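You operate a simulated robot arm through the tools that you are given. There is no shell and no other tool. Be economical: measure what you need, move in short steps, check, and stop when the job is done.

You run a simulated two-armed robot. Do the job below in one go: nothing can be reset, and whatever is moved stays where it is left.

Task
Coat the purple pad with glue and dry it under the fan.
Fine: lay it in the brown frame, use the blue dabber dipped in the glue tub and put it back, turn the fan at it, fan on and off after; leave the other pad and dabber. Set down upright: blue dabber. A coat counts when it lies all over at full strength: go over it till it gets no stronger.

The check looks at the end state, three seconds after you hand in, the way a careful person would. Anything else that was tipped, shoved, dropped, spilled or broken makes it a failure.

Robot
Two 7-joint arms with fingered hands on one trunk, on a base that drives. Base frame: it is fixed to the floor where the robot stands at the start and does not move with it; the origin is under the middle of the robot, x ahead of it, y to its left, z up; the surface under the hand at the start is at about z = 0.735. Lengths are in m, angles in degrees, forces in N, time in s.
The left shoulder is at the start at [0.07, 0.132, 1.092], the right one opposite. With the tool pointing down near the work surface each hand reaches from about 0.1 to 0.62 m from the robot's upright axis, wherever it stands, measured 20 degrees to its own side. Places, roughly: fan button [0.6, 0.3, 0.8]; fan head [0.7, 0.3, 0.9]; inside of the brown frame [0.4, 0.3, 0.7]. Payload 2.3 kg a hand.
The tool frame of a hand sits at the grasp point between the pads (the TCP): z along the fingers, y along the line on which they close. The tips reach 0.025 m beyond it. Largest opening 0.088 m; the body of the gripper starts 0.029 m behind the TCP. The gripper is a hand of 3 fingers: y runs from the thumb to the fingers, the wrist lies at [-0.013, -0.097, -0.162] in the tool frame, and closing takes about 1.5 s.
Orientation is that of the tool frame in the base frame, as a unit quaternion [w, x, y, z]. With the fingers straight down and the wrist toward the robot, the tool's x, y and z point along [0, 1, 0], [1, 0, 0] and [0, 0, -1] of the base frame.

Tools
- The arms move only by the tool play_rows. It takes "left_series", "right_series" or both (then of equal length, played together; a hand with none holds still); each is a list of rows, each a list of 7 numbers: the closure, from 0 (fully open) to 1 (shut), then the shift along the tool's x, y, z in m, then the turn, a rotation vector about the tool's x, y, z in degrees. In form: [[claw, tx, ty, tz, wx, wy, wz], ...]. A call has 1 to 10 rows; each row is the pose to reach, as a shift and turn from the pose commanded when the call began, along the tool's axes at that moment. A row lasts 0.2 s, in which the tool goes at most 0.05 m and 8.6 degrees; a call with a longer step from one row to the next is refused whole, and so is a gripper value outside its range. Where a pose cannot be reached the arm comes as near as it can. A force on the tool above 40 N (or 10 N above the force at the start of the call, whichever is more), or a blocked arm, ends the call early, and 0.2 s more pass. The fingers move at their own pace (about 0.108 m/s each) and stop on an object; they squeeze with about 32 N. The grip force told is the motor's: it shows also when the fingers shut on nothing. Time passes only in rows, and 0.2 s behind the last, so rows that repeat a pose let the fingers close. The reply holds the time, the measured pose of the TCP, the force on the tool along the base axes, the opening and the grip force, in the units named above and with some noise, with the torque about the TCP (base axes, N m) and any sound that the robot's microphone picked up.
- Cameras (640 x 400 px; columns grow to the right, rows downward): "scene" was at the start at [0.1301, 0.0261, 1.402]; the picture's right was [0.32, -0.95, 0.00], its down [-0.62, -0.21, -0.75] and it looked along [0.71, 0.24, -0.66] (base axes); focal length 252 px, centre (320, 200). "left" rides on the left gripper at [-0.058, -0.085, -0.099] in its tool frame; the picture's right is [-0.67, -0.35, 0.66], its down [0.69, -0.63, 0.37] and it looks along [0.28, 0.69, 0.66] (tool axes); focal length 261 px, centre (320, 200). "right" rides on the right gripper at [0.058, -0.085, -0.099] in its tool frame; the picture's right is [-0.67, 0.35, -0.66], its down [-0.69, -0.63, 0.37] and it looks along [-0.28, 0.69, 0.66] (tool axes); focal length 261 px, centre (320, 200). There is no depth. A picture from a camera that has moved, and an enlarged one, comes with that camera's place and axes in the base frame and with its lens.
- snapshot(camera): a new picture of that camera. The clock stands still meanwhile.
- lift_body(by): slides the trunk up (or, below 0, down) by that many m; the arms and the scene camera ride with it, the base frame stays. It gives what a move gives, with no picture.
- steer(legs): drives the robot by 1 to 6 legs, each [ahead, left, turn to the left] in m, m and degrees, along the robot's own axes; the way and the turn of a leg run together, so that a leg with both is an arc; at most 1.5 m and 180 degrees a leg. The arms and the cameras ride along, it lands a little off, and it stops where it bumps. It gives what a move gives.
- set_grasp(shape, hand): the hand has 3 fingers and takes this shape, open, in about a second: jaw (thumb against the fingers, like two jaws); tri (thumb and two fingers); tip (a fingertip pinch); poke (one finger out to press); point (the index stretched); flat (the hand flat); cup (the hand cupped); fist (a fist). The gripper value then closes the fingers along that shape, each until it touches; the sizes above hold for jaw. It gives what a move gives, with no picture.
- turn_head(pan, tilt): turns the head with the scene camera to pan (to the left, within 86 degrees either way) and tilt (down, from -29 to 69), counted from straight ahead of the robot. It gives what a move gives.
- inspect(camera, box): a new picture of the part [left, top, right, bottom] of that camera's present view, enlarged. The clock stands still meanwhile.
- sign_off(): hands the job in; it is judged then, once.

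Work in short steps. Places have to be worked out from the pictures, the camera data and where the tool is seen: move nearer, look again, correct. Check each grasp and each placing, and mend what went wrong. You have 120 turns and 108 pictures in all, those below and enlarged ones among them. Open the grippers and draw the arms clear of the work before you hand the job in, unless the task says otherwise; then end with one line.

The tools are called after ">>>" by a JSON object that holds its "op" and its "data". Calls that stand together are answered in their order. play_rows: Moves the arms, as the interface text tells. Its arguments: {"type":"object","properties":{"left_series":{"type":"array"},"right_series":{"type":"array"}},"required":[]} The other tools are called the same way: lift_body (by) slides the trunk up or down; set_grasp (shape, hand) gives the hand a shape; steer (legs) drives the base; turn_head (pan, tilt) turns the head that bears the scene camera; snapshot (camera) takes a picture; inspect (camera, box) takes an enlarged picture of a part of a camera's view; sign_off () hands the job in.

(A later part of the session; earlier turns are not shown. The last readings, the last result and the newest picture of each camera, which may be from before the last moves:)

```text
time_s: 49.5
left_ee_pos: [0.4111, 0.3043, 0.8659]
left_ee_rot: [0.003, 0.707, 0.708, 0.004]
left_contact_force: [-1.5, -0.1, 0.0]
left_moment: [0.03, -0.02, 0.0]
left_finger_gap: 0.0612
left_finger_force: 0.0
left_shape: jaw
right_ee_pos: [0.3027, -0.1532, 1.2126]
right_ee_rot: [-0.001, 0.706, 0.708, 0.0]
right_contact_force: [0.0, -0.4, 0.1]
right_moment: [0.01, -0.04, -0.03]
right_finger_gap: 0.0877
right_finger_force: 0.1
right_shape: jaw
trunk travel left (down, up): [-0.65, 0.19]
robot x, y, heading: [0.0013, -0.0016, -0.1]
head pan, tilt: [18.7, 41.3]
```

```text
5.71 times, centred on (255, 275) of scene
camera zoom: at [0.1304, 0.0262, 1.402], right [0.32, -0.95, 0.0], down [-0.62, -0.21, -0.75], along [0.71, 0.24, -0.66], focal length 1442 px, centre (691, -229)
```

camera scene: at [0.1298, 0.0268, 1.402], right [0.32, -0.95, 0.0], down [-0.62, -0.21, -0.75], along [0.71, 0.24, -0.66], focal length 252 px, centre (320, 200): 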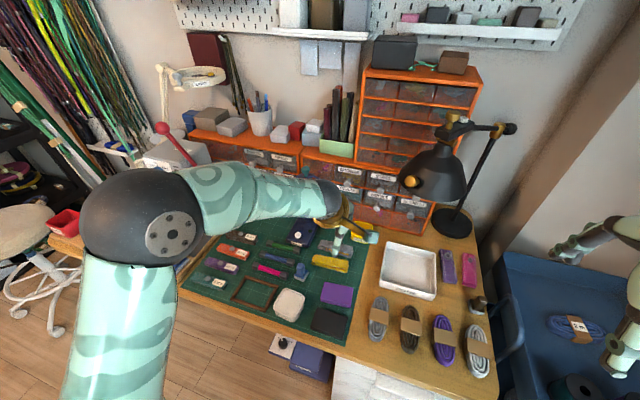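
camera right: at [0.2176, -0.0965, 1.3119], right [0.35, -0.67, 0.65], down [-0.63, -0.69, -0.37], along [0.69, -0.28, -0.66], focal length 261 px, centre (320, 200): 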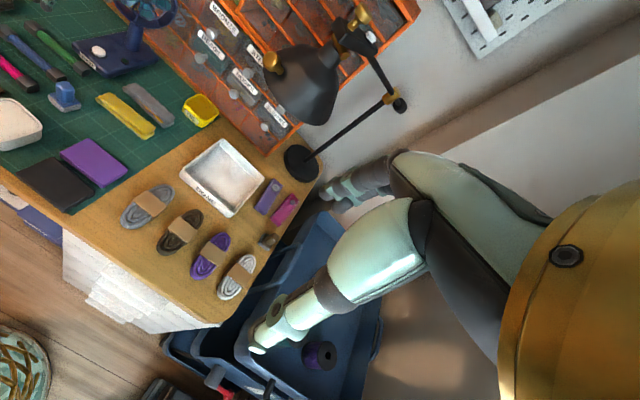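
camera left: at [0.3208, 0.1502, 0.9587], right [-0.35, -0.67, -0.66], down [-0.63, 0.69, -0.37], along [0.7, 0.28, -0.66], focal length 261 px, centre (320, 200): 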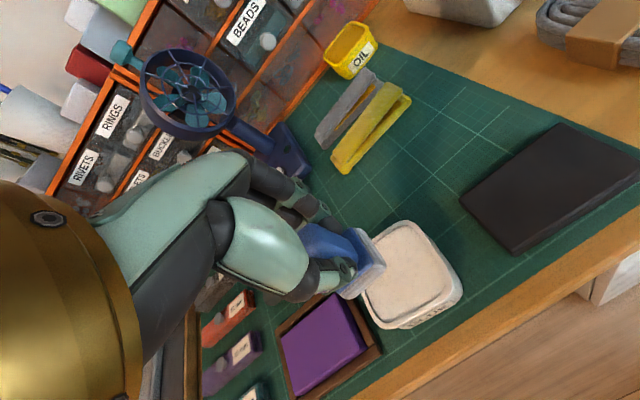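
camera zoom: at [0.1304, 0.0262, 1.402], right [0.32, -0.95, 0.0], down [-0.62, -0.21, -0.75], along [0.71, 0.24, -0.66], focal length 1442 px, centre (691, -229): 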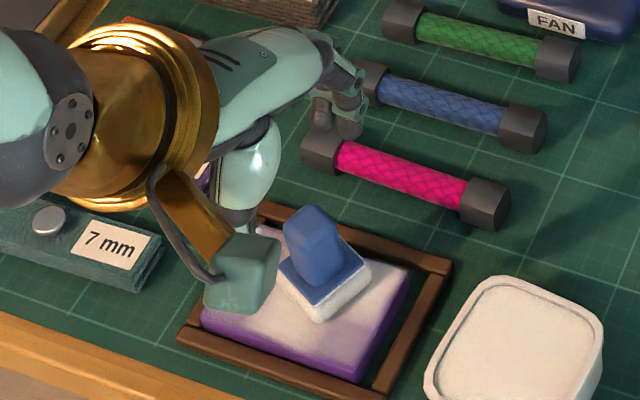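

The dabber stands upright on the pad at ≈ (0.421, 0.312), turned about -25°. I turn the hand by 25° to match and come down around the knob, then check before closing.

>>> {"op": "play_rows", "data": {"left_series": [[0.3, 0.0038, 0.005, 0, 0, 0, 8.3], [0.3, 0.0077, 0.01, 0, 0, 0, 16.6], [0.3, 0.0077, 0.01, 0.01, 0, 0, 25], [0.3, 0.0077, 0.01, 0.03, 0, 0, 25], [0.3, 0.0077, 0.01, 0.045, 0, 0, 25], [0.3, 0.0077, 0.01, 0.045, 0, 0, 25]]}}

>>> {"op": "inspect", "data": {"camera": "left", "box": [250, 150, 490, 340]}}

```text
time_s: 50.9
left_ee_pos: [0.4217, 0.3119, 0.8197]
left_ee_rot: [0.003, 0.843, 0.538, 0.004]
left_contact_force: [0.6, 0.0, 0.1]
left_moment: [0.03, 0.02, 0.0]
left_finger_gap: 0.0618
left_finger_force: 0.1
left_shape: jaw
right_ee_pos: [0.3032, -0.1536, 1.2119]
right_ee_rot: [-0.001, 0.706, 0.708, 0.001]
right_contact_force: [-0.6, 0.2, -0.7]
right_moment: [-0.02, 0.01, -0.01]
right_finger_gap: 0.0875
right_finger_force: 0.1
right_shape: jaw
trunk travel left (down, up): [-0.65, 0.19]
robot x, y, heading: [-0.001, 0.001, 0.2]
head pan, tilt: [18.7, 41.3]
```

```text
2.11 times, centred on (370, 245) of left
camera zoom: at [0.3178, 0.2948, 0.9176], right [-0.59, -0.46, -0.66], down [-0.28, 0.89, -0.37], along [0.76, -0.04, -0.65], focal length 549 px, centre (215, 105)
```

zoom: 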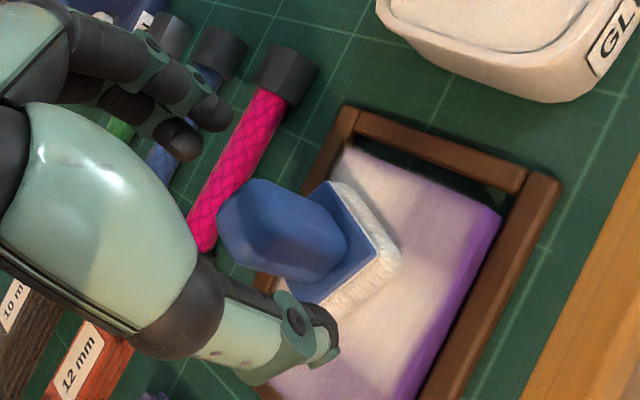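

Aligned as in the first grasp. I descend and close.

>>> {"op": "play_rows", "data": {"left_series": [[0.3, 0, 0, 0.012, 0, 0, 0], [0.3, 0, 0, 0.0265, 0, 0, 0], [0.3, 0, 0, 0.0265, 0, 0, 0], [0.5, 0, 0, 0.0265, 0, 0, 0], [0.8, 0, 0, 0.0265, 0, 0, 0], [1, 0, 0, 0.0265, 0, 0, 0], [1, 0, 0, 0.0265, 0, 0, 0], [1, 0, 0, 0.0265, 0, 0, 0]]}}

>>> {"op": "inspect", "data": {"camera": "left", "box": [250, 150, 490, 340]}}

```text
time_s: 52.7
left_ee_pos: [0.421, 0.3124, 0.7925]
left_ee_rot: [0.003, 0.843, 0.538, 0.005]
left_contact_force: [-0.9, -1.3, 0.1]
left_moment: [0.01, -0.01, -0.01]
left_finger_gap: 0.0154
left_finger_force: 32.4
left_shape: jaw
right_ee_pos: [0.3024, -0.1534, 1.214]
right_ee_rot: [0.0, 0.706, 0.708, 0.0]
right_contact_force: [-0.2, -0.4, -0.2]
right_moment: [0.02, 0.02, -0.01]
right_finger_gap: 0.0876
right_finger_force: 0.1
right_shape: jaw
trunk travel left (down, up): [-0.65, 0.19]
robot x, y, heading: [0.0007, -0.0023, 0.2]
head pan, tilt: [18.7, 41.3]
```

```text
2.11 times, centred on (370, 245) of left
camera zoom: at [0.3183, 0.296, 0.8916], right [-0.59, -0.46, -0.66], down [-0.28, 0.89, -0.37], along [0.76, -0.04, -0.65], focal length 549 px, centre (215, 105)
```

zoom: 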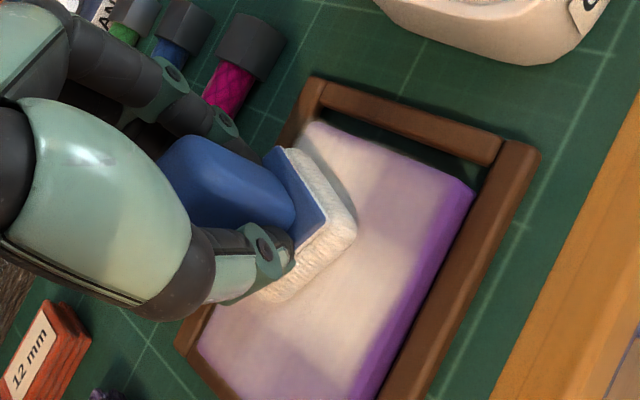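

Good grip (gap 0.0154). I lift, turn back square and move over the near-left part of the pad.

>>> {"op": "play_rows", "data": {"left_series": [[1, 0, 0, -0.015, 0, 0, 0], [1, 0.007, -0.01, -0.015, 0, 0, -8.3], [1, 0.014, -0.02, -0.015, 0, 0, -16.6], [1, 0.0201, -0.0292, -0.015, 0, 0, -25], [1, 0.0201, -0.0292, -0.015, 0, 0, -25], [1, 0.0201, -0.0292, -0.004, 0, 0, -25], [1, 0.0201, -0.0292, -0.001, 0, 0, -25], [1, 0.0201, -0.0292, 0.0, 0, 0, -25]]}}

>>> {"op": "inspect", "data": {"camera": "scene", "box": [215, 245, 295, 315]}}

```text
time_s: 54.5
left_ee_pos: [0.4038, 0.3435, 0.7934]
left_ee_rot: [0.005, 0.707, 0.707, 0.003]
left_contact_force: [0.5, -0.4, 0.1]
left_moment: [0.03, -0.02, -0.02]
left_finger_gap: 0.0153
left_finger_force: 31.5
left_shape: jaw
right_ee_pos: [0.304, -0.1536, 1.213]
right_ee_rot: [0.0, 0.706, 0.708, 0.0]
right_contact_force: [-0.1, 0.8, 0.1]
right_moment: [0.0, 0.0, -0.02]
right_finger_gap: 0.0875
right_finger_force: 0.0
right_shape: jaw
trunk travel left (down, up): [-0.65, 0.19]
robot x, y, heading: [-0.0009, 0.0, 0.2]
head pan, tilt: [18.7, 41.3]
```

```text
5.71 times, centred on (255, 280) of scene
camera zoom: at [0.1301, 0.0261, 1.402], right [0.32, -0.95, 0.0], down [-0.62, -0.21, -0.75], along [0.71, 0.24, -0.66], focal length 1442 px, centre (691, -257)
```

zoom: 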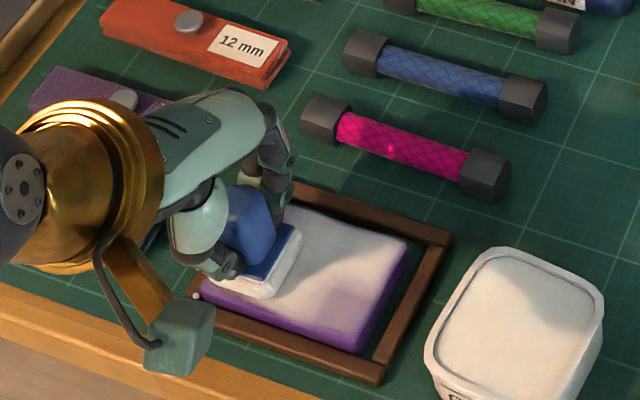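

Sponge hovers just at the surface. I make light strokes along x (the closing direction), stepping right with small lifts between strokes.

>>> {"op": "play_rows", "data": {"left_series": [[1, 0, -0.004, 0.0018, 0, 0, 0], [1, 0, 0.008, 0.0018, 0, 0, 0], [1, 0, 0.02, 0.0018, 0, 0, 0], [1, -0.012, 0.02, -0.005, 0, 0, 0], [1, -0.025, 0.02, 0.0018, 0, 0, 0], [1, -0.025, 0.008, 0.0018, 0, 0, 0], [1, -0.025, -0.004, 0.0018, 0, 0, 0], [1, -0.038, -0.004, -0.005, 0, 0, 0], [1, -0.051, -0.004, 0.0018, 0, 0, 0], [1, -0.051, 0.008, 0.0018, 0, 0, 0]]}}

>>> {"op": "play_rows", "data": {"left_series": [[1, 0, 0.012, 0, 0, 0, 0], [1, 0, 0, 0, 0, 0, 0], [1, 0, -0.012, 0, 0, 0, 0], [1, 0.013, -0.012, -0.006, 0, 0, 0], [1, 0.026, -0.012, 0, 0, 0, 0], [1, 0.026, 0, 0, 0, 0, 0], [1, 0.026, 0.012, 0, 0, 0, 0], [1, 0.038, 0.012, -0.006, 0, 0, 0], [1, 0.051, 0.012, 0, 0, 0, 0], [1, 0.051, -0.012, 0, 0, 0, 0]]}}

>>> {"op": "play_rows", "data": {"left_series": [[1, 0, 0, -0.02, 0, 0, 0], [1, 0, 0, -0.06, 0, 0, 0], [1, 0.0, 0, -0.07, 0, 0, 0]]}}

>>> {"op": "inspect", "data": {"camera": "left", "box": [250, 150, 490, 340]}}

>>> {"op": "inspect", "data": {"camera": "scene", "box": [215, 245, 295, 315]}}

```text
time_s: 56.7
left_ee_pos: [0.4106, 0.2913, 0.7934]
left_ee_rot: [0.004, 0.707, 0.707, 0.003]
left_contact_force: [-1.9, -1.0, 3.4]
left_moment: [-0.01, 0.01, 0.01]
left_finger_gap: 0.0154
left_finger_force: 31.9
left_shape: jaw
right_ee_pos: [0.3037, -0.1527, 1.2132]
right_ee_rot: [-0.001, 0.706, 0.708, 0.001]
right_contact_force: [-0.7, 0.1, 0.4]
right_moment: [0.01, 0.01, 0.02]
right_finger_gap: 0.0879
right_finger_force: 0.0
right_shape: jaw
trunk travel left (down, up): [-0.65, 0.19]
robot x, y, heading: [0.0034, 0.005, -0.0]
head pan, tilt: [18.7, 41.3]
```

```text
time_s: 58.9
left_ee_pos: [0.3974, 0.3426, 0.7927]
left_ee_rot: [0.004, 0.707, 0.707, 0.004]
left_contact_force: [-0.3, -0.3, -0.2]
left_moment: [0.03, -0.02, -0.02]
left_finger_gap: 0.0156
left_finger_force: 31.6
left_shape: jaw
right_ee_pos: [0.3029, -0.1535, 1.2136]
right_ee_rot: [-0.001, 0.706, 0.708, 0.001]
right_contact_force: [0.1, -1.2, -0.6]
right_moment: [0.0, 0.0, -0.03]
right_finger_gap: 0.0876
right_finger_force: 0.1
right_shape: jaw
trunk travel left (down, up): [-0.65, 0.19]
robot x, y, heading: [0.0014, -0.0028, -0.3]
head pan, tilt: [18.7, 41.3]
```

```text
time_s: 59.7
left_ee_pos: [0.4001, 0.3437, 0.8615]
left_ee_rot: [0.005, 0.706, 0.708, 0.003]
left_contact_force: [0.5, 0.5, -0.8]
left_moment: [0.04, -0.04, 0.02]
left_finger_gap: 0.0158
left_finger_force: 31.7
left_shape: jaw
right_ee_pos: [0.3029, -0.1523, 1.2139]
right_ee_rot: [-0.001, 0.706, 0.708, 0.001]
right_contact_force: [-0.5, -0.8, -0.6]
right_moment: [-0.01, 0.0, 0.03]
right_finger_gap: 0.0878
right_finger_force: 0.0
right_shape: jaw
trunk travel left (down, up): [-0.65, 0.19]
robot x, y, heading: [0.0005, 0.0025, -0.1]
head pan, tilt: [18.7, 41.3]
```

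```text
2.11 times, centred on (370, 245) of left
camera zoom: at [0.3137, 0.2851, 0.9602], right [-0.34, -0.67, -0.66], down [-0.63, 0.69, -0.37], along [0.7, 0.28, -0.65], focal length 549 px, centre (215, 105)
```

zoom: 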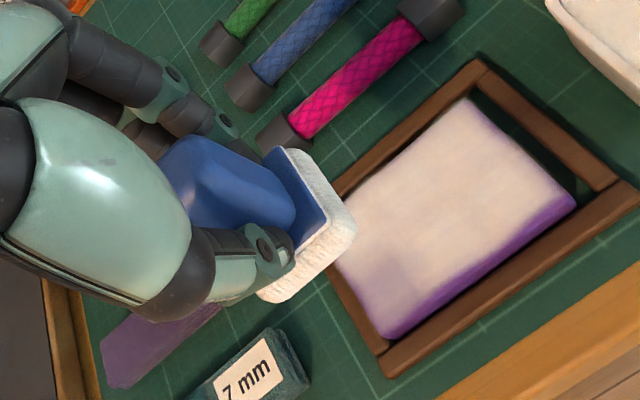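

```text
5.71 times, centred on (255, 280) of scene
camera zoom: at [0.1303, 0.0263, 1.402], right [0.32, -0.95, 0.0], down [-0.62, -0.21, -0.75], along [0.71, 0.24, -0.66], focal length 1442 px, centre (691, -257)
```

zoom: 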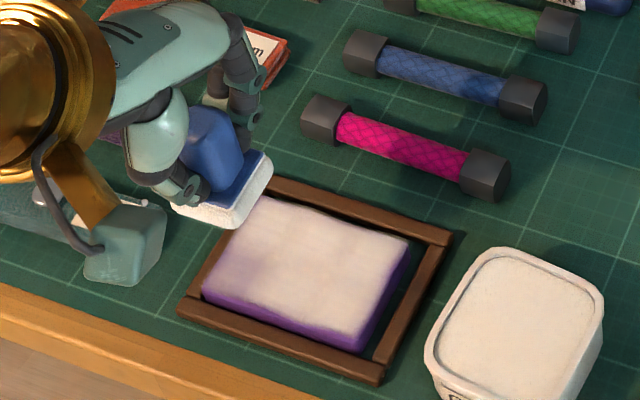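

The coat is nearly full; the near and near-left edges look thinner. I re-dip: go back over the tub and lower gently.

>>> {"op": "play_rows", "data": {"left_series": [[1, -0.036, 0, 0, 0, 0, 0], [1, -0.072, 0, 0, 0, 0, 0], [1, -0.108, 0, 0, 0, 0, 0], [1, -0.1437, 0.001, 0, 0, 0, 0], [1, -0.1437, 0.001, 0.02, 0, 0, 0], [1, -0.1437, 0.001, 0.04, 0, 0, 0], [1, -0.1437, 0.001, 0.048, 0, 0, 0], [1, -0.1437, 0.001, 0.0505, 0, 0, 0], [1, -0.1437, 0.001, 0.0505, 0, 0, 0]]}}

```text
time_s: 61.7
left_ee_pos: [0.3978, 0.1974, 0.8129]
left_ee_rot: [0.003, 0.707, 0.707, 0.003]
left_contact_force: [-0.2, -0.9, 0.1]
left_moment: [0.0, -0.04, -0.01]
left_finger_gap: 0.0155
left_finger_force: 31.7
left_shape: jaw
right_ee_pos: [0.3033, -0.1527, 1.2139]
right_ee_rot: [-0.001, 0.706, 0.708, 0.0]
right_contact_force: [-0.7, 1.1, 0.4]
right_moment: [-0.03, 0.01, -0.01]
right_finger_gap: 0.0877
right_finger_force: 0.1
right_shape: jaw
trunk travel left (down, up): [-0.65, 0.19]
robot x, y, heading: [-0.0031, 0.0004, -0.1]
head pan, tilt: [18.7, 41.3]
```

No contact yet; I go down a bit further in 1.5 mm steps.

>>> {"op": "play_rows", "data": {"left_series": [[1, 0.002, 0.002, 0.0015, 0, 0, 0], [1, 0.002, 0.002, 0.003, 0, 0, 0], [1, 0.002, 0.002, 0.003, 0, 0, 0]]}}

```text
time_s: 62.5
left_ee_pos: [0.4022, 0.1993, 0.8097]
left_ee_rot: [0.003, 0.707, 0.707, 0.004]
left_contact_force: [0.4, -0.4, 0.4]
left_moment: [0.01, 0.03, -0.01]
left_finger_gap: 0.0154
left_finger_force: 32.0
left_shape: jaw
right_ee_pos: [0.3027, -0.1529, 1.2126]
right_ee_rot: [-0.001, 0.706, 0.708, 0.001]
right_contact_force: [0.7, 0.4, 0.8]
right_moment: [0.03, -0.02, -0.01]
right_finger_gap: 0.0873
right_finger_force: 0.0
right_shape: jaw
trunk travel left (down, up): [-0.65, 0.19]
robot x, y, heading: [0.0026, 0.0013, -0.2]
head pan, tilt: [18.7, 41.3]
```

>>> {"op": "play_rows", "data": {"left_series": [[1, 0, 0, 0.0015, 0, 0, 0], [1, 0, 0, 0.003, 0, 0, 0], [1, 0, 0, 0.003, 0, 0, 0]]}}

>>> {"op": "inspect", "data": {"camera": "left", "box": [280, 180, 500, 350]}}

```text
time_s: 63.3
left_ee_pos: [0.4007, 0.2007, 0.8068]
left_ee_rot: [0.004, 0.707, 0.707, 0.003]
left_contact_force: [-1.2, 0.6, 2.5]
left_moment: [-0.01, -0.02, -0.01]
left_finger_gap: 0.0155
left_finger_force: 32.0
left_shape: jaw
right_ee_pos: [0.3033, -0.1536, 1.2131]
right_ee_rot: [-0.001, 0.707, 0.708, 0.002]
right_contact_force: [0.2, -0.1, -0.2]
right_moment: [0.01, -0.01, 0.0]
right_finger_gap: 0.0878
right_finger_force: 0.0
right_shape: jaw
trunk travel left (down, up): [-0.65, 0.19]
robot x, y, heading: [0.0, -0.0, -0.3]
head pan, tilt: [18.7, 41.3]
```

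```text
2.35 times, centred on (390, 265) of left
camera zoom: at [0.3142, 0.1429, 0.9049], right [-0.34, -0.67, -0.66], down [-0.63, 0.69, -0.37], along [0.7, 0.28, -0.65], focal length 613 px, centre (155, 47)
```

zoom: 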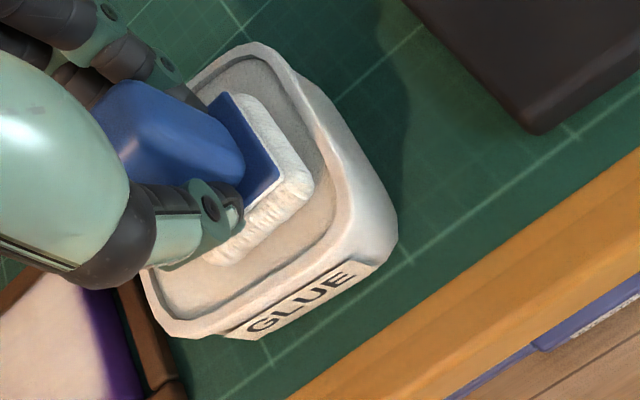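

Contact is made (2.5 N). I press 1 mm more, lift, and carry it back over the pad's near-left part.

>>> {"op": "play_rows", "data": {"left_series": [[1, 0, 0, 0.001, 0, 0, 0], [1, 0, 0, -0.02, 0, 0, 0], [1, 0, 0, -0.05, 0, 0, 0], [1, 0.035, 0, -0.05, 0, 0, 0], [1, 0.072, -0.001, -0.05, 0, 0, 0], [1, 0.108, -0.003, -0.05, 0, 0, 0], [1, 0.143, -0.005, -0.04, 0, 0, 0], [1, 0.143, -0.005, -0.01, 0, 0, 0], [1, 0.143, -0.005, 0.01, 0, 0, 0], [1, 0.143, -0.005, 0.0155, 0, 0, 0]]}}

```text
time_s: 65.5
left_ee_pos: [0.3967, 0.343, 0.7923]
left_ee_rot: [0.005, 0.708, 0.706, 0.005]
left_contact_force: [1.3, 1.0, 5.5]
left_moment: [0.04, -0.05, -0.01]
left_finger_gap: 0.0156
left_finger_force: 31.8
left_shape: jaw
right_ee_pos: [0.3007, -0.1537, 1.2124]
right_ee_rot: [-0.001, 0.706, 0.708, 0.002]
right_contact_force: [0.1, 0.2, 0.1]
right_moment: [-0.01, 0.01, 0.01]
right_finger_gap: 0.0876
right_finger_force: 0.1
right_shape: jaw
trunk travel left (down, up): [-0.65, 0.19]
robot x, y, heading: [0.0029, -0.0009, -0.2]
head pan, tilt: [18.7, 41.3]
```

Contact with 5.5 N. I run strokes over the whole pad again, then along the near edge.

>>> {"op": "play_rows", "data": {"left_series": [[1, 0, 0.0137, 0, 0, 0, 0], [1, 0, 0.0275, 0, 0, 0, 0], [1, -0.017, 0.0275, -0.003, 0, 0, 0], [1, -0.017, 0.0275, 0, 0, 0, 0], [1, -0.017, 0.0137, 0, 0, 0, 0], [1, -0.017, 0, 0, 0, 0, 0], [1, -0.034, 0, -0.003, 0, 0, 0], [1, -0.034, 0, 0, 0, 0, 0], [1, -0.034, 0.0137, 0, 0, 0, 0], [1, -0.034, 0.0275, 0, 0, 0, 0]]}}

>>> {"op": "play_rows", "data": {"left_series": [[1, -0.018, 0, -0.003, 0, 0, 0], [1, -0.018, 0, 0, 0, 0, 0], [1, -0.018, -0.0137, 0, 0, 0, 0], [1, -0.018, -0.0275, 0, 0, 0, 0], [1, 0, -0.0275, -0.003, 0, 0, 0], [1, 0, -0.0275, 0, 0, 0, 0], [1, 0.017, -0.0275, -0.003, 0, 0, 0], [1, 0.017, -0.0275, 0, 0, 0, 0], [1, 0.034, -0.0275, -0.003, 0, 0, 0], [1, 0.034, -0.0275, 0, 0, 0, 0]]}}

>>> {"op": "play_rows", "data": {"left_series": [[1, 0, 0, -0.02, 0, 0, 0], [1, 0, 0, -0.06, 0, 0, 0], [1, 0.0, 0, -0.07, 0, 0, 0]]}}

>>> {"op": "inspect", "data": {"camera": "left", "box": [250, 150, 490, 340]}}

>>> {"op": "inspect", "data": {"camera": "scene", "box": [225, 260, 285, 310]}}

```text
time_s: 67.7
left_ee_pos: [0.4207, 0.3096, 0.7912]
left_ee_rot: [0.004, 0.707, 0.707, 0.005]
left_contact_force: [-6.4, 0.7, 8.6]
left_moment: [0.03, 0.15, 0.05]
left_finger_gap: 0.0166
left_finger_force: 31.9
left_shape: jaw
right_ee_pos: [0.2985, -0.1543, 1.2137]
right_ee_rot: [-0.001, 0.707, 0.708, 0.003]
right_contact_force: [-0.4, 0.0, -0.1]
right_moment: [0.0, 0.0, 0.01]
right_finger_gap: 0.0874
right_finger_force: 0.1
right_shape: jaw
trunk travel left (down, up): [-0.65, 0.19]
robot x, y, heading: [0.0031, -0.0017, -0.2]
head pan, tilt: [18.7, 41.3]
```

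```text
time_s: 69.9
left_ee_pos: [0.3945, 0.3439, 0.7918]
left_ee_rot: [0.004, 0.707, 0.707, 0.004]
left_contact_force: [-0.9, 0.9, 7.9]
left_moment: [0.04, -0.05, 0.01]
left_finger_gap: 0.0163
left_finger_force: 31.6
left_shape: jaw
right_ee_pos: [0.3015, -0.1543, 1.2145]
right_ee_rot: [-0.001, 0.706, 0.708, 0.001]
right_contact_force: [0.4, -0.4, -0.3]
right_moment: [-0.03, -0.03, -0.02]
right_finger_gap: 0.0875
right_finger_force: 0.1
right_shape: jaw
trunk travel left (down, up): [-0.65, 0.19]
robot x, y, heading: [-0.0012, 0.0002, -0.1]
head pan, tilt: [18.7, 41.3]
```

```text
time_s: 70.7
left_ee_pos: [0.3961, 0.345, 0.8598]
left_ee_rot: [0.003, 0.707, 0.707, 0.002]
left_contact_force: [-0.2, 0.1, -0.7]
left_moment: [0.04, 0.01, -0.02]
left_finger_gap: 0.0162
left_finger_force: 32.4
left_shape: jaw
right_ee_pos: [0.3032, -0.1518, 1.2128]
right_ee_rot: [-0.002, 0.706, 0.708, -0.001]
right_contact_force: [-0.3, 0.2, 0.7]
right_moment: [-0.01, -0.01, 0.04]
right_finger_gap: 0.0877
right_finger_force: 0.1
right_shape: jaw
trunk travel left (down, up): [-0.65, 0.19]
robot x, y, heading: [0.0027, -0.001, -0.0]
head pan, tilt: [18.7, 41.3]
```

```text
2.11 times, centred on (370, 245) of left
camera zoom: at [0.3092, 0.2868, 0.9579], right [-0.34, -0.67, -0.66], down [-0.63, 0.69, -0.37], along [0.7, 0.28, -0.65], focal length 549 px, centre (215, 105)
```

zoom: 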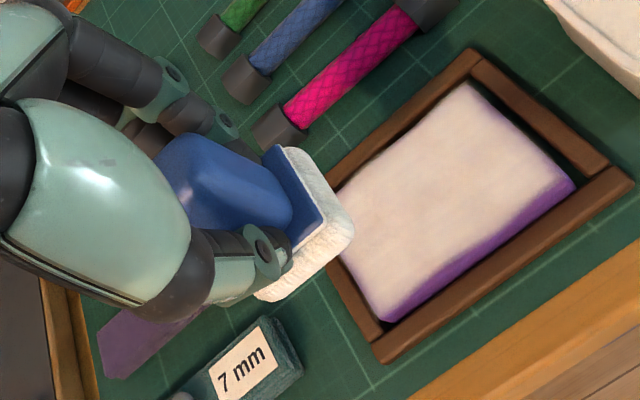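

```text
8.00 times, centred on (255, 285) of scene
camera zoom: at [0.1305, 0.0264, 1.4019], right [0.32, -0.95, 0.0], down [-0.62, -0.21, -0.75], along [0.71, 0.24, -0.66], focal length 2019 px, centre (840, -480)
```

zoom: 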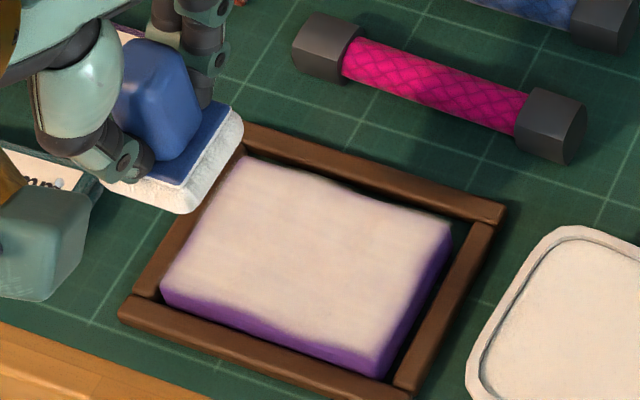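

The coat now looks even, with only the right and far-right rim slightly soft. I do one more full pass with a touch more pressure, reaching the right and far edges.

>>> {"op": "play_rows", "data": {"left_series": [[1, 0, 0.002, 0.03, 0, 0, 0], [1, 0, 0.002, 0.06, 0, 0, 0], [1, 0, 0.002, 0.0707, 0, 0, 0], [1, 0, 0.014, 0.0707, 0, 0, 0], [1, 0, 0.028, 0.0707, 0, 0, 0], [1, -0.017, 0.028, 0.067, 0, 0, 0], [1, -0.017, 0.028, 0.0707, 0, 0, 0], [1, -0.017, 0.014, 0.0707, 0, 0, 0], [1, -0.017, 0.001, 0.0707, 0, 0, 0], [1, -0.034, 0.001, 0.067, 0, 0, 0]]}}

>>> {"op": "play_rows", "data": {"left_series": [[1, 0, 0, 0.0037, 0, 0, 0], [1, 0, 0.013, 0.0037, 0, 0, 0], [1, 0, 0.027, 0.0037, 0, 0, 0], [1, -0.02, 0.027, 0, 0, 0, 0], [1, -0.02, 0.027, 0.0037, 0, 0, 0], [1, -0.02, 0.013, 0.0037, 0, 0, 0], [1, -0.02, 0, 0.0037, 0, 0, 0], [1, -0.02, 0.013, 0.0037, 0, 0, 0], [1, -0.02, 0.027, 0.0037, 0, 0, 0], [1, -0.02, 0.013, 0.0037, 0, 0, 0]]}}

>>> {"op": "play_rows", "data": {"left_series": [[1, 0, 0, -0.02, 0, 0, 0], [1, 0.02, 0, -0.05, 0, 0, 0], [1, 0.05, 0, -0.07, 0, 0, 0], [1, 0.06, 0, -0.07, 0, 0, 0]]}}

>>> {"op": "inspect", "data": {"camera": "scene", "box": [225, 260, 285, 310]}}

>>> {"op": "inspect", "data": {"camera": "left", "box": [250, 150, 490, 340]}}

```text
time_s: 72.9
left_ee_pos: [0.3981, 0.3104, 0.7939]
left_ee_rot: [0.003, 0.707, 0.707, 0.002]
left_contact_force: [0.4, 0.7, -0.3]
left_moment: [0.03, -0.02, 0.01]
left_finger_gap: 0.0162
left_finger_force: 32.1
left_shape: jaw
right_ee_pos: [0.3027, -0.1535, 1.2122]
right_ee_rot: [-0.001, 0.706, 0.708, 0.001]
right_contact_force: [0.4, -0.8, 0.1]
right_moment: [0.04, 0.01, 0.0]
right_finger_gap: 0.0878
right_finger_force: 0.0
right_shape: jaw
trunk travel left (down, up): [-0.65, 0.19]
robot x, y, heading: [0.0021, -0.0009, 0.3]
head pan, tilt: [18.7, 41.3]
```

```text
time_s: 75.1
left_ee_pos: [0.4107, 0.2895, 0.7913]
left_ee_rot: [0.004, 0.707, 0.707, 0.003]
left_contact_force: [2.3, 0.1, 3.8]
left_moment: [-0.01, -0.1, 0.0]
left_finger_gap: 0.0159
left_finger_force: 31.9
left_shape: jaw
right_ee_pos: [0.3039, -0.1539, 1.2129]
right_ee_rot: [-0.001, 0.706, 0.708, 0.0]
right_contact_force: [-0.3, -0.5, 0.3]
right_moment: [-0.01, 0.0, 0.03]
right_finger_gap: 0.0879
right_finger_force: 0.1
right_shape: jaw
trunk travel left (down, up): [-0.65, 0.19]
robot x, y, heading: [0.0017, 0.0038, -0.2]
head pan, tilt: [18.7, 41.3]
```

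```text
time_s: 76.1
left_ee_pos: [0.4111, 0.3499, 0.8601]
left_ee_rot: [0.003, 0.707, 0.708, 0.003]
left_contact_force: [0.2, -0.2, 0.0]
left_moment: [-0.01, 0.05, 0.04]
left_finger_gap: 0.0161
left_finger_force: 32.0
left_shape: jaw
right_ee_pos: [0.303, -0.1525, 1.2131]
right_ee_rot: [-0.002, 0.707, 0.707, 0.0]
right_contact_force: [-0.5, 0.4, -0.4]
right_moment: [0.02, 0.01, -0.01]
right_finger_gap: 0.0878
right_finger_force: 0.0
right_shape: jaw
trunk travel left (down, up): [-0.65, 0.19]
robot x, y, heading: [-0.0033, -0.0005, -0.0]
head pan, tilt: [18.7, 41.3]
```

```text
8.00 times, centred on (255, 285) of scene
camera zoom: at [0.1305, 0.0263, 1.402], right [0.32, -0.95, 0.0], down [-0.62, -0.21, -0.75], along [0.71, 0.24, -0.66], focal length 2019 px, centre (840, -480)
```

zoom: 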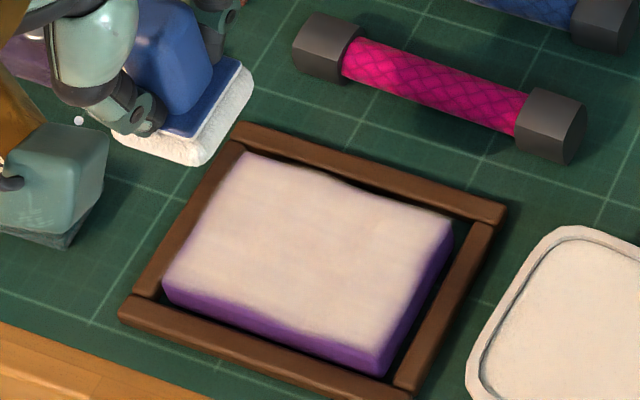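

```text
2.11 times, centred on (370, 245) of left
camera zoom: at [0.3249, 0.2923, 0.958], right [-0.34, -0.67, -0.66], down [-0.63, 0.69, -0.37], along [0.7, 0.28, -0.65], focal length 549 px, centre (215, 105)
```

zoom: 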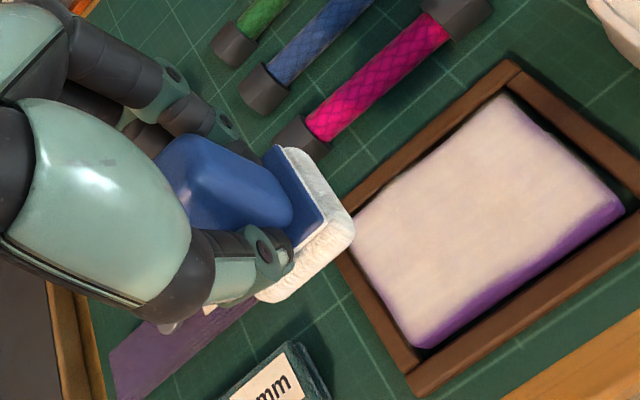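

The interior matches the previous pass (saturated). For safety I add dabs along the near and far edges, then lift.

>>> {"op": "play_rows", "data": {"left_series": [[1, -0.006, -0.015, 0.035, 0, 0, 0], [1, -0.006, -0.015, 0.0705, 0, 0, 0], [1, -0.022, -0.015, 0.067, 0, 0, 0], [1, -0.022, -0.015, 0.0705, 0, 0, 0], [1, -0.041, -0.015, 0.067, 0, 0, 0], [1, -0.041, -0.015, 0.0705, 0, 0, 0], [1, -0.059, -0.015, 0.067, 0, 0, 0], [1, -0.059, -0.015, 0.0705, 0, 0, 0], [1, -0.059, 0.0, 0.067, 0, 0, 0], [1, -0.059, 0.013, 0.0705, 0, 0, 0]]}}

>>> {"op": "play_rows", "data": {"left_series": [[1, 0.02, 0, -0.0035, 0, 0, 0], [1, 0.02, 0, 0, 0, 0, 0], [1, 0.037, 0, -0.0035, 0, 0, 0], [1, 0.037, 0, 0, 0, 0, 0], [1, 0.053, 0, -0.0035, 0, 0, 0], [1, 0.053, 0, 0, 0, 0, 0], [1, 0.053, 0, -0.03, 0, 0, 0], [1, 0.053, 0, -0.07, 0, 0, 0], [1, 0.07, 0, -0.07, 0, 0, 0]]}}

>>> {"op": "inspect", "data": {"camera": "scene", "box": [225, 260, 285, 310]}}

```text
time_s: 78.3
left_ee_pos: [0.4205, 0.2895, 0.7907]
left_ee_rot: [0.005, 0.707, 0.707, 0.005]
left_contact_force: [-9.1, -2.0, 17.6]
left_moment: [-0.08, 0.47, 0.0]
left_finger_gap: 0.0166
left_finger_force: 32.0
left_shape: jaw
right_ee_pos: [0.2996, -0.1547, 1.2154]
right_ee_rot: [0.0, 0.706, 0.708, 0.003]
right_contact_force: [0.2, 0.1, 0.3]
right_moment: [0.01, 0.01, -0.01]
right_finger_gap: 0.0877
right_finger_force: 0.1
right_shape: jaw
trunk travel left (down, up): [-0.65, 0.19]
robot x, y, heading: [-0.0005, 0.0005, 0.1]
head pan, tilt: [18.7, 41.3]
```

```text
time_s: 80.3
left_ee_pos: [0.4227, 0.3635, 0.8593]
left_ee_rot: [0.004, 0.707, 0.707, 0.002]
left_contact_force: [0.9, -1.0, -1.1]
left_moment: [-0.01, 0.0, -0.04]
left_finger_gap: 0.0163
left_finger_force: 32.0
left_shape: jaw
right_ee_pos: [0.304, -0.151, 1.2131]
right_ee_rot: [0.0, 0.707, 0.707, 0.0]
right_contact_force: [-1.3, -0.2, 1.0]
right_moment: [-0.01, 0.04, 0.04]
right_finger_gap: 0.0878
right_finger_force: 0.0
right_shape: jaw
trunk travel left (down, up): [-0.65, 0.19]
robot x, y, heading: [-0.0031, -0.0002, 0.0]
head pan, tilt: [18.7, 41.3]
```

```text
8.00 times, centred on (255, 285) of scene
camera zoom: at [0.1303, 0.0277, 1.402], right [0.32, -0.95, 0.0], down [-0.62, -0.21, -0.75], along [0.71, 0.24, -0.66], focal length 2019 px, centre (840, -480)
```

zoom: 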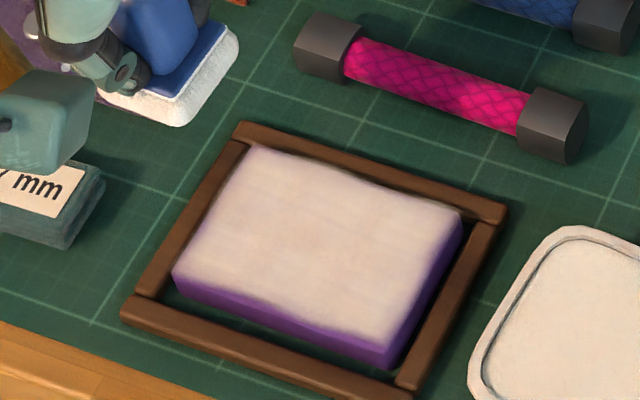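

Full even coat. Now I return the dabber: carry it back over its original spot (0.5054, 0.2107) turned to -6.3°.

>>> {"op": "play_rows", "data": {"left_series": [[1, -0.03, 0.016, -0.01, 0, 0, 0], [1, -0.062, 0.033, -0.01, 0, 0, 2], [1, -0.095, 0.051, -0.01, 0, 0, 5], [1, -0.127, 0.069, -0.01, 0, 0, 6.3], [1, -0.1528, 0.0827, -0.005, 0, 0, 6.3], [1, -0.1528, 0.0827, 0.02, 0, 0, 6.3], [1, -0.1528, 0.0827, 0.045, 0, 0, 6.3], [1, -0.1528, 0.0827, 0.065, 0, 0, 6.3], [1, -0.1528, 0.0827, 0.073, 0, 0, 6.3], [1, -0.1528, 0.0827, 0.073, 0, 0, 6.3]]}}

>>> {"op": "inspect", "data": {"camera": "scene", "box": [260, 225, 340, 285]}}

```text
time_s: 82.5
left_ee_pos: [0.5059, 0.2086, 0.7862]
left_ee_rot: [0.004, 0.745, 0.667, 0.003]
left_contact_force: [-0.4, 0.6, -0.1]
left_moment: [-0.01, 0.0, 0.01]
left_finger_gap: 0.016
left_finger_force: 31.9
left_shape: jaw
right_ee_pos: [0.3021, -0.1526, 1.2134]
right_ee_rot: [0.0, 0.707, 0.707, 0.0]
right_contact_force: [-0.2, 0.0, -0.2]
right_moment: [0.0, 0.02, -0.04]
right_finger_gap: 0.0877
right_finger_force: 0.0
right_shape: jaw
trunk travel left (down, up): [-0.65, 0.19]
robot x, y, heading: [-0.0016, -0.0011, -0.1]
head pan, tilt: [18.7, 41.3]
```

```text
6.67 times, centred on (300, 255) of scene
camera zoom: at [0.1303, 0.0259, 1.402], right [0.32, -0.95, 0.0], down [-0.62, -0.21, -0.75], along [0.71, 0.24, -0.66], focal length 1682 px, centre (453, -167)
```

zoom: 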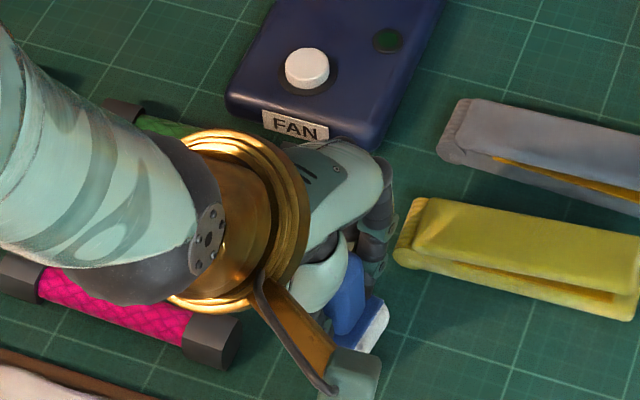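

I lower in small steps until contact, then open gently and rise.

>>> {"op": "play_rows", "data": {"left_series": [[1, 0.001, 0, 0.003, 0, 0, 0], [1, 0.001, 0, 0.0055, 0, 0, 0], [1, 0.001, 0, 0.0055, 0, 0, 0]]}}

```text
time_s: 83.3
left_ee_pos: [0.5066, 0.2083, 0.7805]
left_ee_rot: [0.005, 0.745, 0.667, 0.003]
left_contact_force: [-0.9, -0.7, -0.6]
left_moment: [0.01, -0.03, 0.04]
left_finger_gap: 0.0163
left_finger_force: 32.4
left_shape: jaw
right_ee_pos: [0.3036, -0.1524, 1.2135]
right_ee_rot: [-0.001, 0.706, 0.708, 0.001]
right_contact_force: [-0.1, 0.2, 0.3]
right_moment: [0.04, -0.01, 0.01]
right_finger_gap: 0.0877
right_finger_force: 0.1
right_shape: jaw
trunk travel left (down, up): [-0.65, 0.19]
robot x, y, heading: [-0.0008, 0.0037, -0.2]
head pan, tilt: [18.7, 41.3]
```

>>> {"op": "play_rows", "data": {"left_series": [[1, 0.001, 0, 0.0015, 0, 0, 0], [1, 0.001, 0, 0.003, 0, 0, 0], [1, 0.001, 0, 0.003, 0, 0, 0]]}}

```text
time_s: 84.1
left_ee_pos: [0.5064, 0.2099, 0.7787]
left_ee_rot: [0.003, 0.745, 0.667, 0.003]
left_contact_force: [0.6, 0.0, -0.3]
left_moment: [0.02, -0.01, 0.0]
left_finger_gap: 0.0163
left_finger_force: 31.9
left_shape: jaw
right_ee_pos: [0.3042, -0.1528, 1.2124]
right_ee_rot: [0.0, 0.707, 0.707, 0.001]
right_contact_force: [-0.5, -0.2, 0.5]
right_moment: [-0.02, 0.01, -0.02]
right_finger_gap: 0.0875
right_finger_force: 0.0
right_shape: jaw
trunk travel left (down, up): [-0.65, 0.19]
robot x, y, heading: [0.0011, 0.0025, -0.1]
head pan, tilt: [18.7, 41.3]
```

>>> {"op": "play_rows", "data": {"left_series": [[1, 0, 0, 0.001, 0, 0, 0], [1, 0, 0, 0.002, 0, 0, 0], [1, 0, 0, 0.002, 0, 0, 0]]}}

>>> {"op": "inspect", "data": {"camera": "left", "box": [250, 150, 490, 340]}}

```text
time_s: 84.9
left_ee_pos: [0.5061, 0.2108, 0.7761]
left_ee_rot: [0.002, 0.745, 0.667, 0.003]
left_contact_force: [0.2, -0.5, 0.1]
left_moment: [-0.04, -0.03, -0.01]
left_finger_gap: 0.0162
left_finger_force: 32.0
left_shape: jaw
right_ee_pos: [0.3038, -0.1532, 1.2127]
right_ee_rot: [-0.001, 0.707, 0.707, 0.0]
right_contact_force: [-0.6, -0.1, -0.4]
right_moment: [-0.03, 0.01, -0.01]
right_finger_gap: 0.0876
right_finger_force: 0.0
right_shape: jaw
trunk travel left (down, up): [-0.65, 0.19]
robot x, y, heading: [-0.0015, 0.0013, -0.2]
head pan, tilt: [18.7, 41.3]
```

```text
2.11 times, centred on (370, 245) of left
camera zoom: at [0.4145, 0.1622, 0.8746], right [-0.41, -0.63, -0.66], down [-0.55, 0.75, -0.37], along [0.73, 0.21, -0.65], focal length 549 px, centre (215, 105)
```

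zoom: 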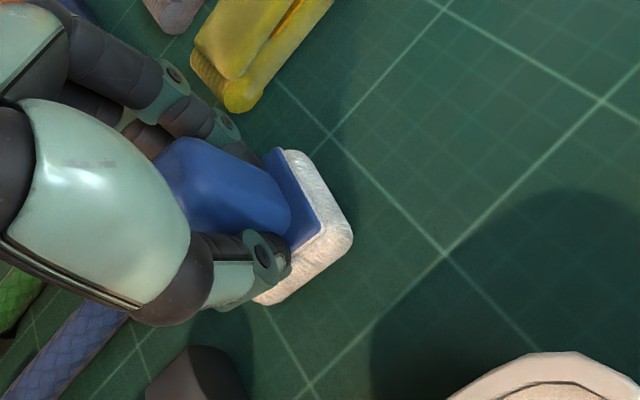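

Very near the mat; I continue 2–3 mm down to contact, then open.

>>> {"op": "play_rows", "data": {"left_series": [[1, 0, 0, 0.0012, 0, 0, 0], [1, 0, 0, 0.0025, 0, 0, 0], [1, 0, 0, 0.0025, 0, 0, 0]]}}

```text
time_s: 85.7
left_ee_pos: [0.5052, 0.2108, 0.7758]
left_ee_rot: [0.004, 0.745, 0.667, 0.005]
left_contact_force: [2.3, -0.8, 5.5]
left_moment: [-0.05, 0.02, -0.01]
left_finger_gap: 0.0161
left_finger_force: 31.9
left_shape: jaw
right_ee_pos: [0.3012, -0.154, 1.2134]
right_ee_rot: [-0.002, 0.706, 0.708, 0.001]
right_contact_force: [0.2, 0.0, -0.5]
right_moment: [-0.01, 0.02, -0.03]
right_finger_gap: 0.0878
right_finger_force: 0.1
right_shape: jaw
trunk travel left (down, up): [-0.65, 0.19]
robot x, y, heading: [0.0025, 0.0011, 0.1]
head pan, tilt: [18.7, 41.3]
```

Contact (5.5 N). I open and rise straight up.

>>> {"op": "play_rows", "data": {"left_series": [[0.8, 0, 0, -0.0008, 0, 0, 0], [0.6, 0, 0, -0.0008, 0, 0, 0], [0.35, 0, 0, -0.0008, 0, 0, 0], [0.35, 0, 0, -0.0008, 0, 0, 0], [0.35, 0, 0, -0.03, 0, 0, 0], [0.35, 0, 0, -0.07, 0, 0, 0], [0.35, 0, 0, -0.115, 0, 0, 0], [0.35, 0.03, -0.02, -0.15, 0, 0, 0], [0.35, 0.06, -0.05, -0.17, 0, 0, 0], [0.35, 0.06, -0.08, -0.2, 0, 0, 0]]}}

>>> {"op": "inspect", "data": {"camera": "scene", "box": [220, 170, 380, 320]}}

>>> {"op": "inspect", "data": {"camera": "scene", "box": [275, 150, 345, 250]}}

```text
refused: row 8 steps farther than a row can; nothing moved
```

```text
2.67 times, centred on (300, 245) of scene
camera zoom: at [0.1294, 0.025, 1.4022], right [0.32, -0.95, 0.0], down [-0.62, -0.21, -0.75], along [0.71, 0.24, -0.66], focal length 673 px, centre (373, 80)
```

zoom: 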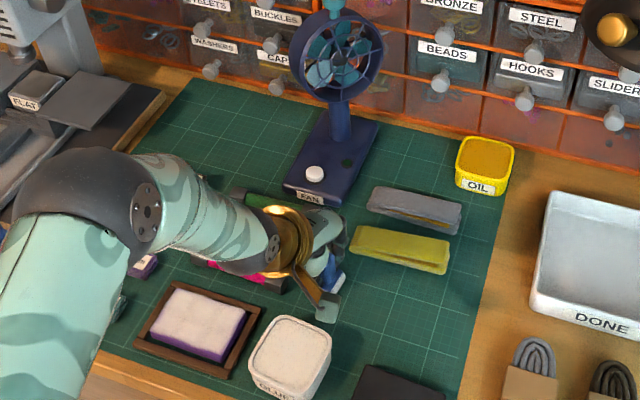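

```text
4.00 times, centred on (310, 200) of scene
camera zoom: at [0.1294, 0.025, 1.4022], right [0.32, -0.95, 0.0], down [-0.62, -0.21, -0.75], along [0.71, 0.24, -0.66], focal length 1009 px, centre (360, 200)
```

zoom: 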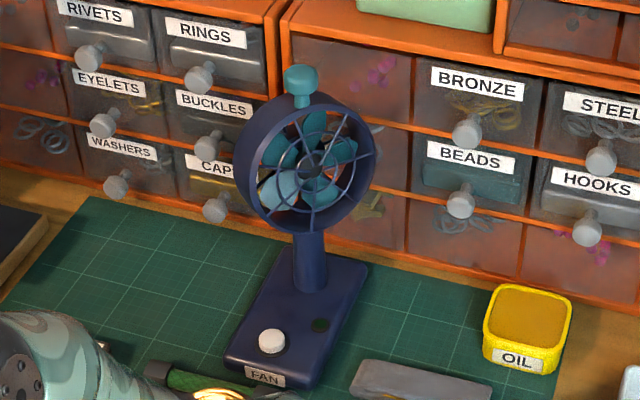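

The release move was refused for one oversized step; I repeat it with smaller ones.

>>> {"op": "play_rows", "data": {"left_series": [[0.8, 0, 0, -0.0008, 0, 0, 0], [0.6, 0, 0, -0.0008, 0, 0, 0], [0.35, 0, 0, -0.0008, 0, 0, 0], [0.35, 0, 0, -0.0008, 0, 0, 0], [0.35, 0, 0, -0.03, 0, 0, 0], [0.35, 0, 0, -0.07, 0, 0, 0], [0.35, 0, 0, -0.11, 0, 0, 0], [0.35, 0.02, -0.02, -0.14, 0, 0, 0], [0.35, 0.04, -0.045, -0.17, 0, 0, 0], [0.35, 0.06, -0.07, -0.2, 0, 0, 0]]}}

>>> {"op": "snapshot", "data": {"camera": "left"}}

```text
time_s: 87.9
left_ee_pos: [0.4393, 0.277, 0.9738]
left_ee_rot: [0.004, 0.745, 0.667, 0.003]
left_contact_force: [0.2, 0.3, 0.3]
left_moment: [0.02, -0.04, 0.01]
left_finger_gap: 0.0568
left_finger_force: 0.0
left_shape: jaw
right_ee_pos: [0.3019, -0.1531, 1.2132]
right_ee_rot: [-0.001, 0.706, 0.708, 0.001]
right_contact_force: [-0.8, 0.1, -0.4]
right_moment: [-0.01, -0.02, 0.02]
right_finger_gap: 0.0877
right_finger_force: 0.0
right_shape: jaw
trunk travel left (down, up): [-0.65, 0.19]
robot x, y, heading: [0.0007, -0.0018, 0.1]
head pan, tilt: [18.7, 41.3]
```

```text
24 pictures are left
camera left: at [0.3468, 0.2287, 1.0716], right [-0.41, -0.63, -0.66], down [-0.55, 0.75, -0.37], along [0.73, 0.21, -0.65], focal length 261 px, centre (320, 200)
```

left: 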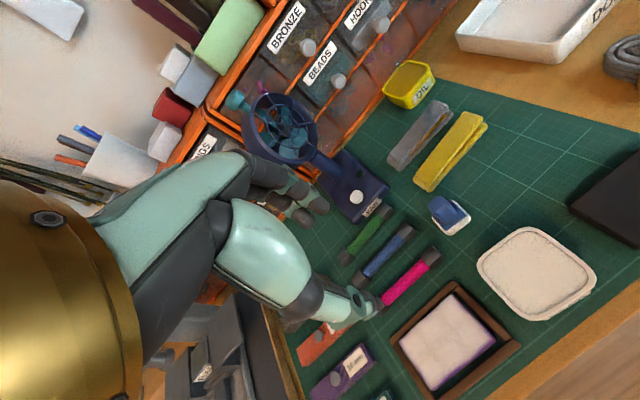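

The dabber stands upright in its place. For the fan I need more reach, so I raise and draw back the left hand, then drive a little ahead and left.

>>> {"op": "play_rows", "data": {"left_series": [[0.35, 0, -0.01, -0.045, 0, 0, -1], [0.35, 0, -0.02, -0.09, 0, 0, -3], [0.35, 0, -0.04, -0.13, 0, 0, -6], [0.35, 0, -0.06, -0.17, 0, 0, -6], [0.35, 0, -0.08, -0.2, 0, 0, -6], [0.35, 0, -0.08, -0.2, 0, 0, -6]]}}

>>> {"op": "steer", "data": {"legs": [[0.0, 0.1, 0], [0.1, 0.0, 0]]}}

>>> {"op": "snapshot", "data": {"camera": "scene"}}

```text
time_s: 89.3
left_ee_pos: [0.3597, 0.2853, 1.1738]
left_ee_rot: [0.004, 0.71, 0.704, 0.003]
left_contact_force: [-0.2, 0.2, -0.1]
left_moment: [-0.03, -0.03, -0.01]
left_finger_gap: 0.0568
left_finger_force: 0.0
left_shape: jaw
right_ee_pos: [0.3028, -0.153, 1.2126]
right_ee_rot: [-0.001, 0.706, 0.708, 0.0]
right_contact_force: [0.2, 0.1, -0.9]
right_moment: [-0.01, 0.02, 0.01]
right_finger_gap: 0.0877
right_finger_force: 0.0
right_shape: jaw
trunk travel left (down, up): [-0.65, 0.19]
robot x, y, heading: [-0.0006, -0.0009, 0.2]
head pan, tilt: [18.7, 41.3]
```

```text
time_s: 91.2
left_ee_pos: [0.4554, 0.3881, 1.1745]
left_ee_rot: [0.005, 0.71, 0.704, 0.003]
left_contact_force: [0.0, 0.1, -0.2]
left_moment: [-0.01, -0.03, -0.02]
left_finger_gap: 0.057
left_finger_force: 0.0
left_shape: jaw
right_ee_pos: [0.3982, -0.0524, 1.2142]
right_ee_rot: [0.001, 0.707, 0.707, 0.0]
right_contact_force: [-0.4, 0.5, 0.4]
right_moment: [0.0, 0.01, 0.0]
right_finger_gap: 0.0875
right_finger_force: 0.1
right_shape: jaw
trunk travel left (down, up): [-0.65, 0.19]
robot x, y, heading: [0.0977, 0.1031, -0.2]
head pan, tilt: [18.7, 41.3]
```

```text
23 pictures are left
camera scene: at [0.2249, 0.1275, 1.4023], right [0.32, -0.95, 0.0], down [-0.62, -0.21, -0.75], along [0.71, 0.24, -0.66], focal length 252 px, centre (320, 200)
```

scene: 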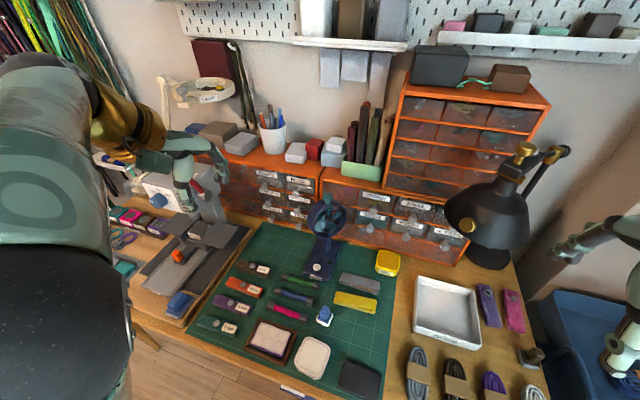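

The drive went fine and everything on the mat is in place. I zoom on the fan for its pose.

>>> {"op": "inspect", "data": {"camera": "scene", "box": [285, 180, 365, 290]}}

```text
3.64 times, centred on (325, 235) of scene
camera zoom: at [0.2249, 0.1275, 1.4023], right [0.32, -0.95, 0.0], down [-0.62, -0.21, -0.75], along [0.71, 0.24, -0.66], focal length 918 px, centre (302, 73)
```

zoom: 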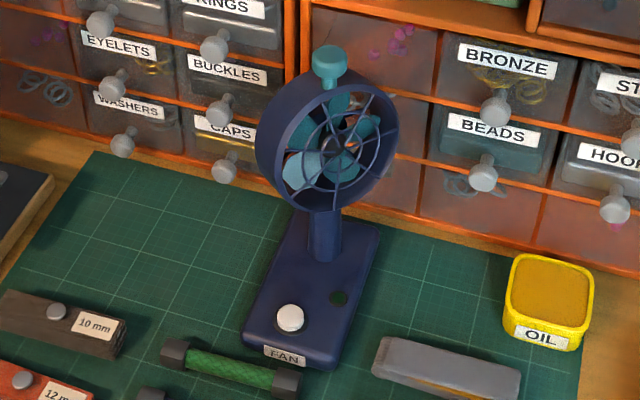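

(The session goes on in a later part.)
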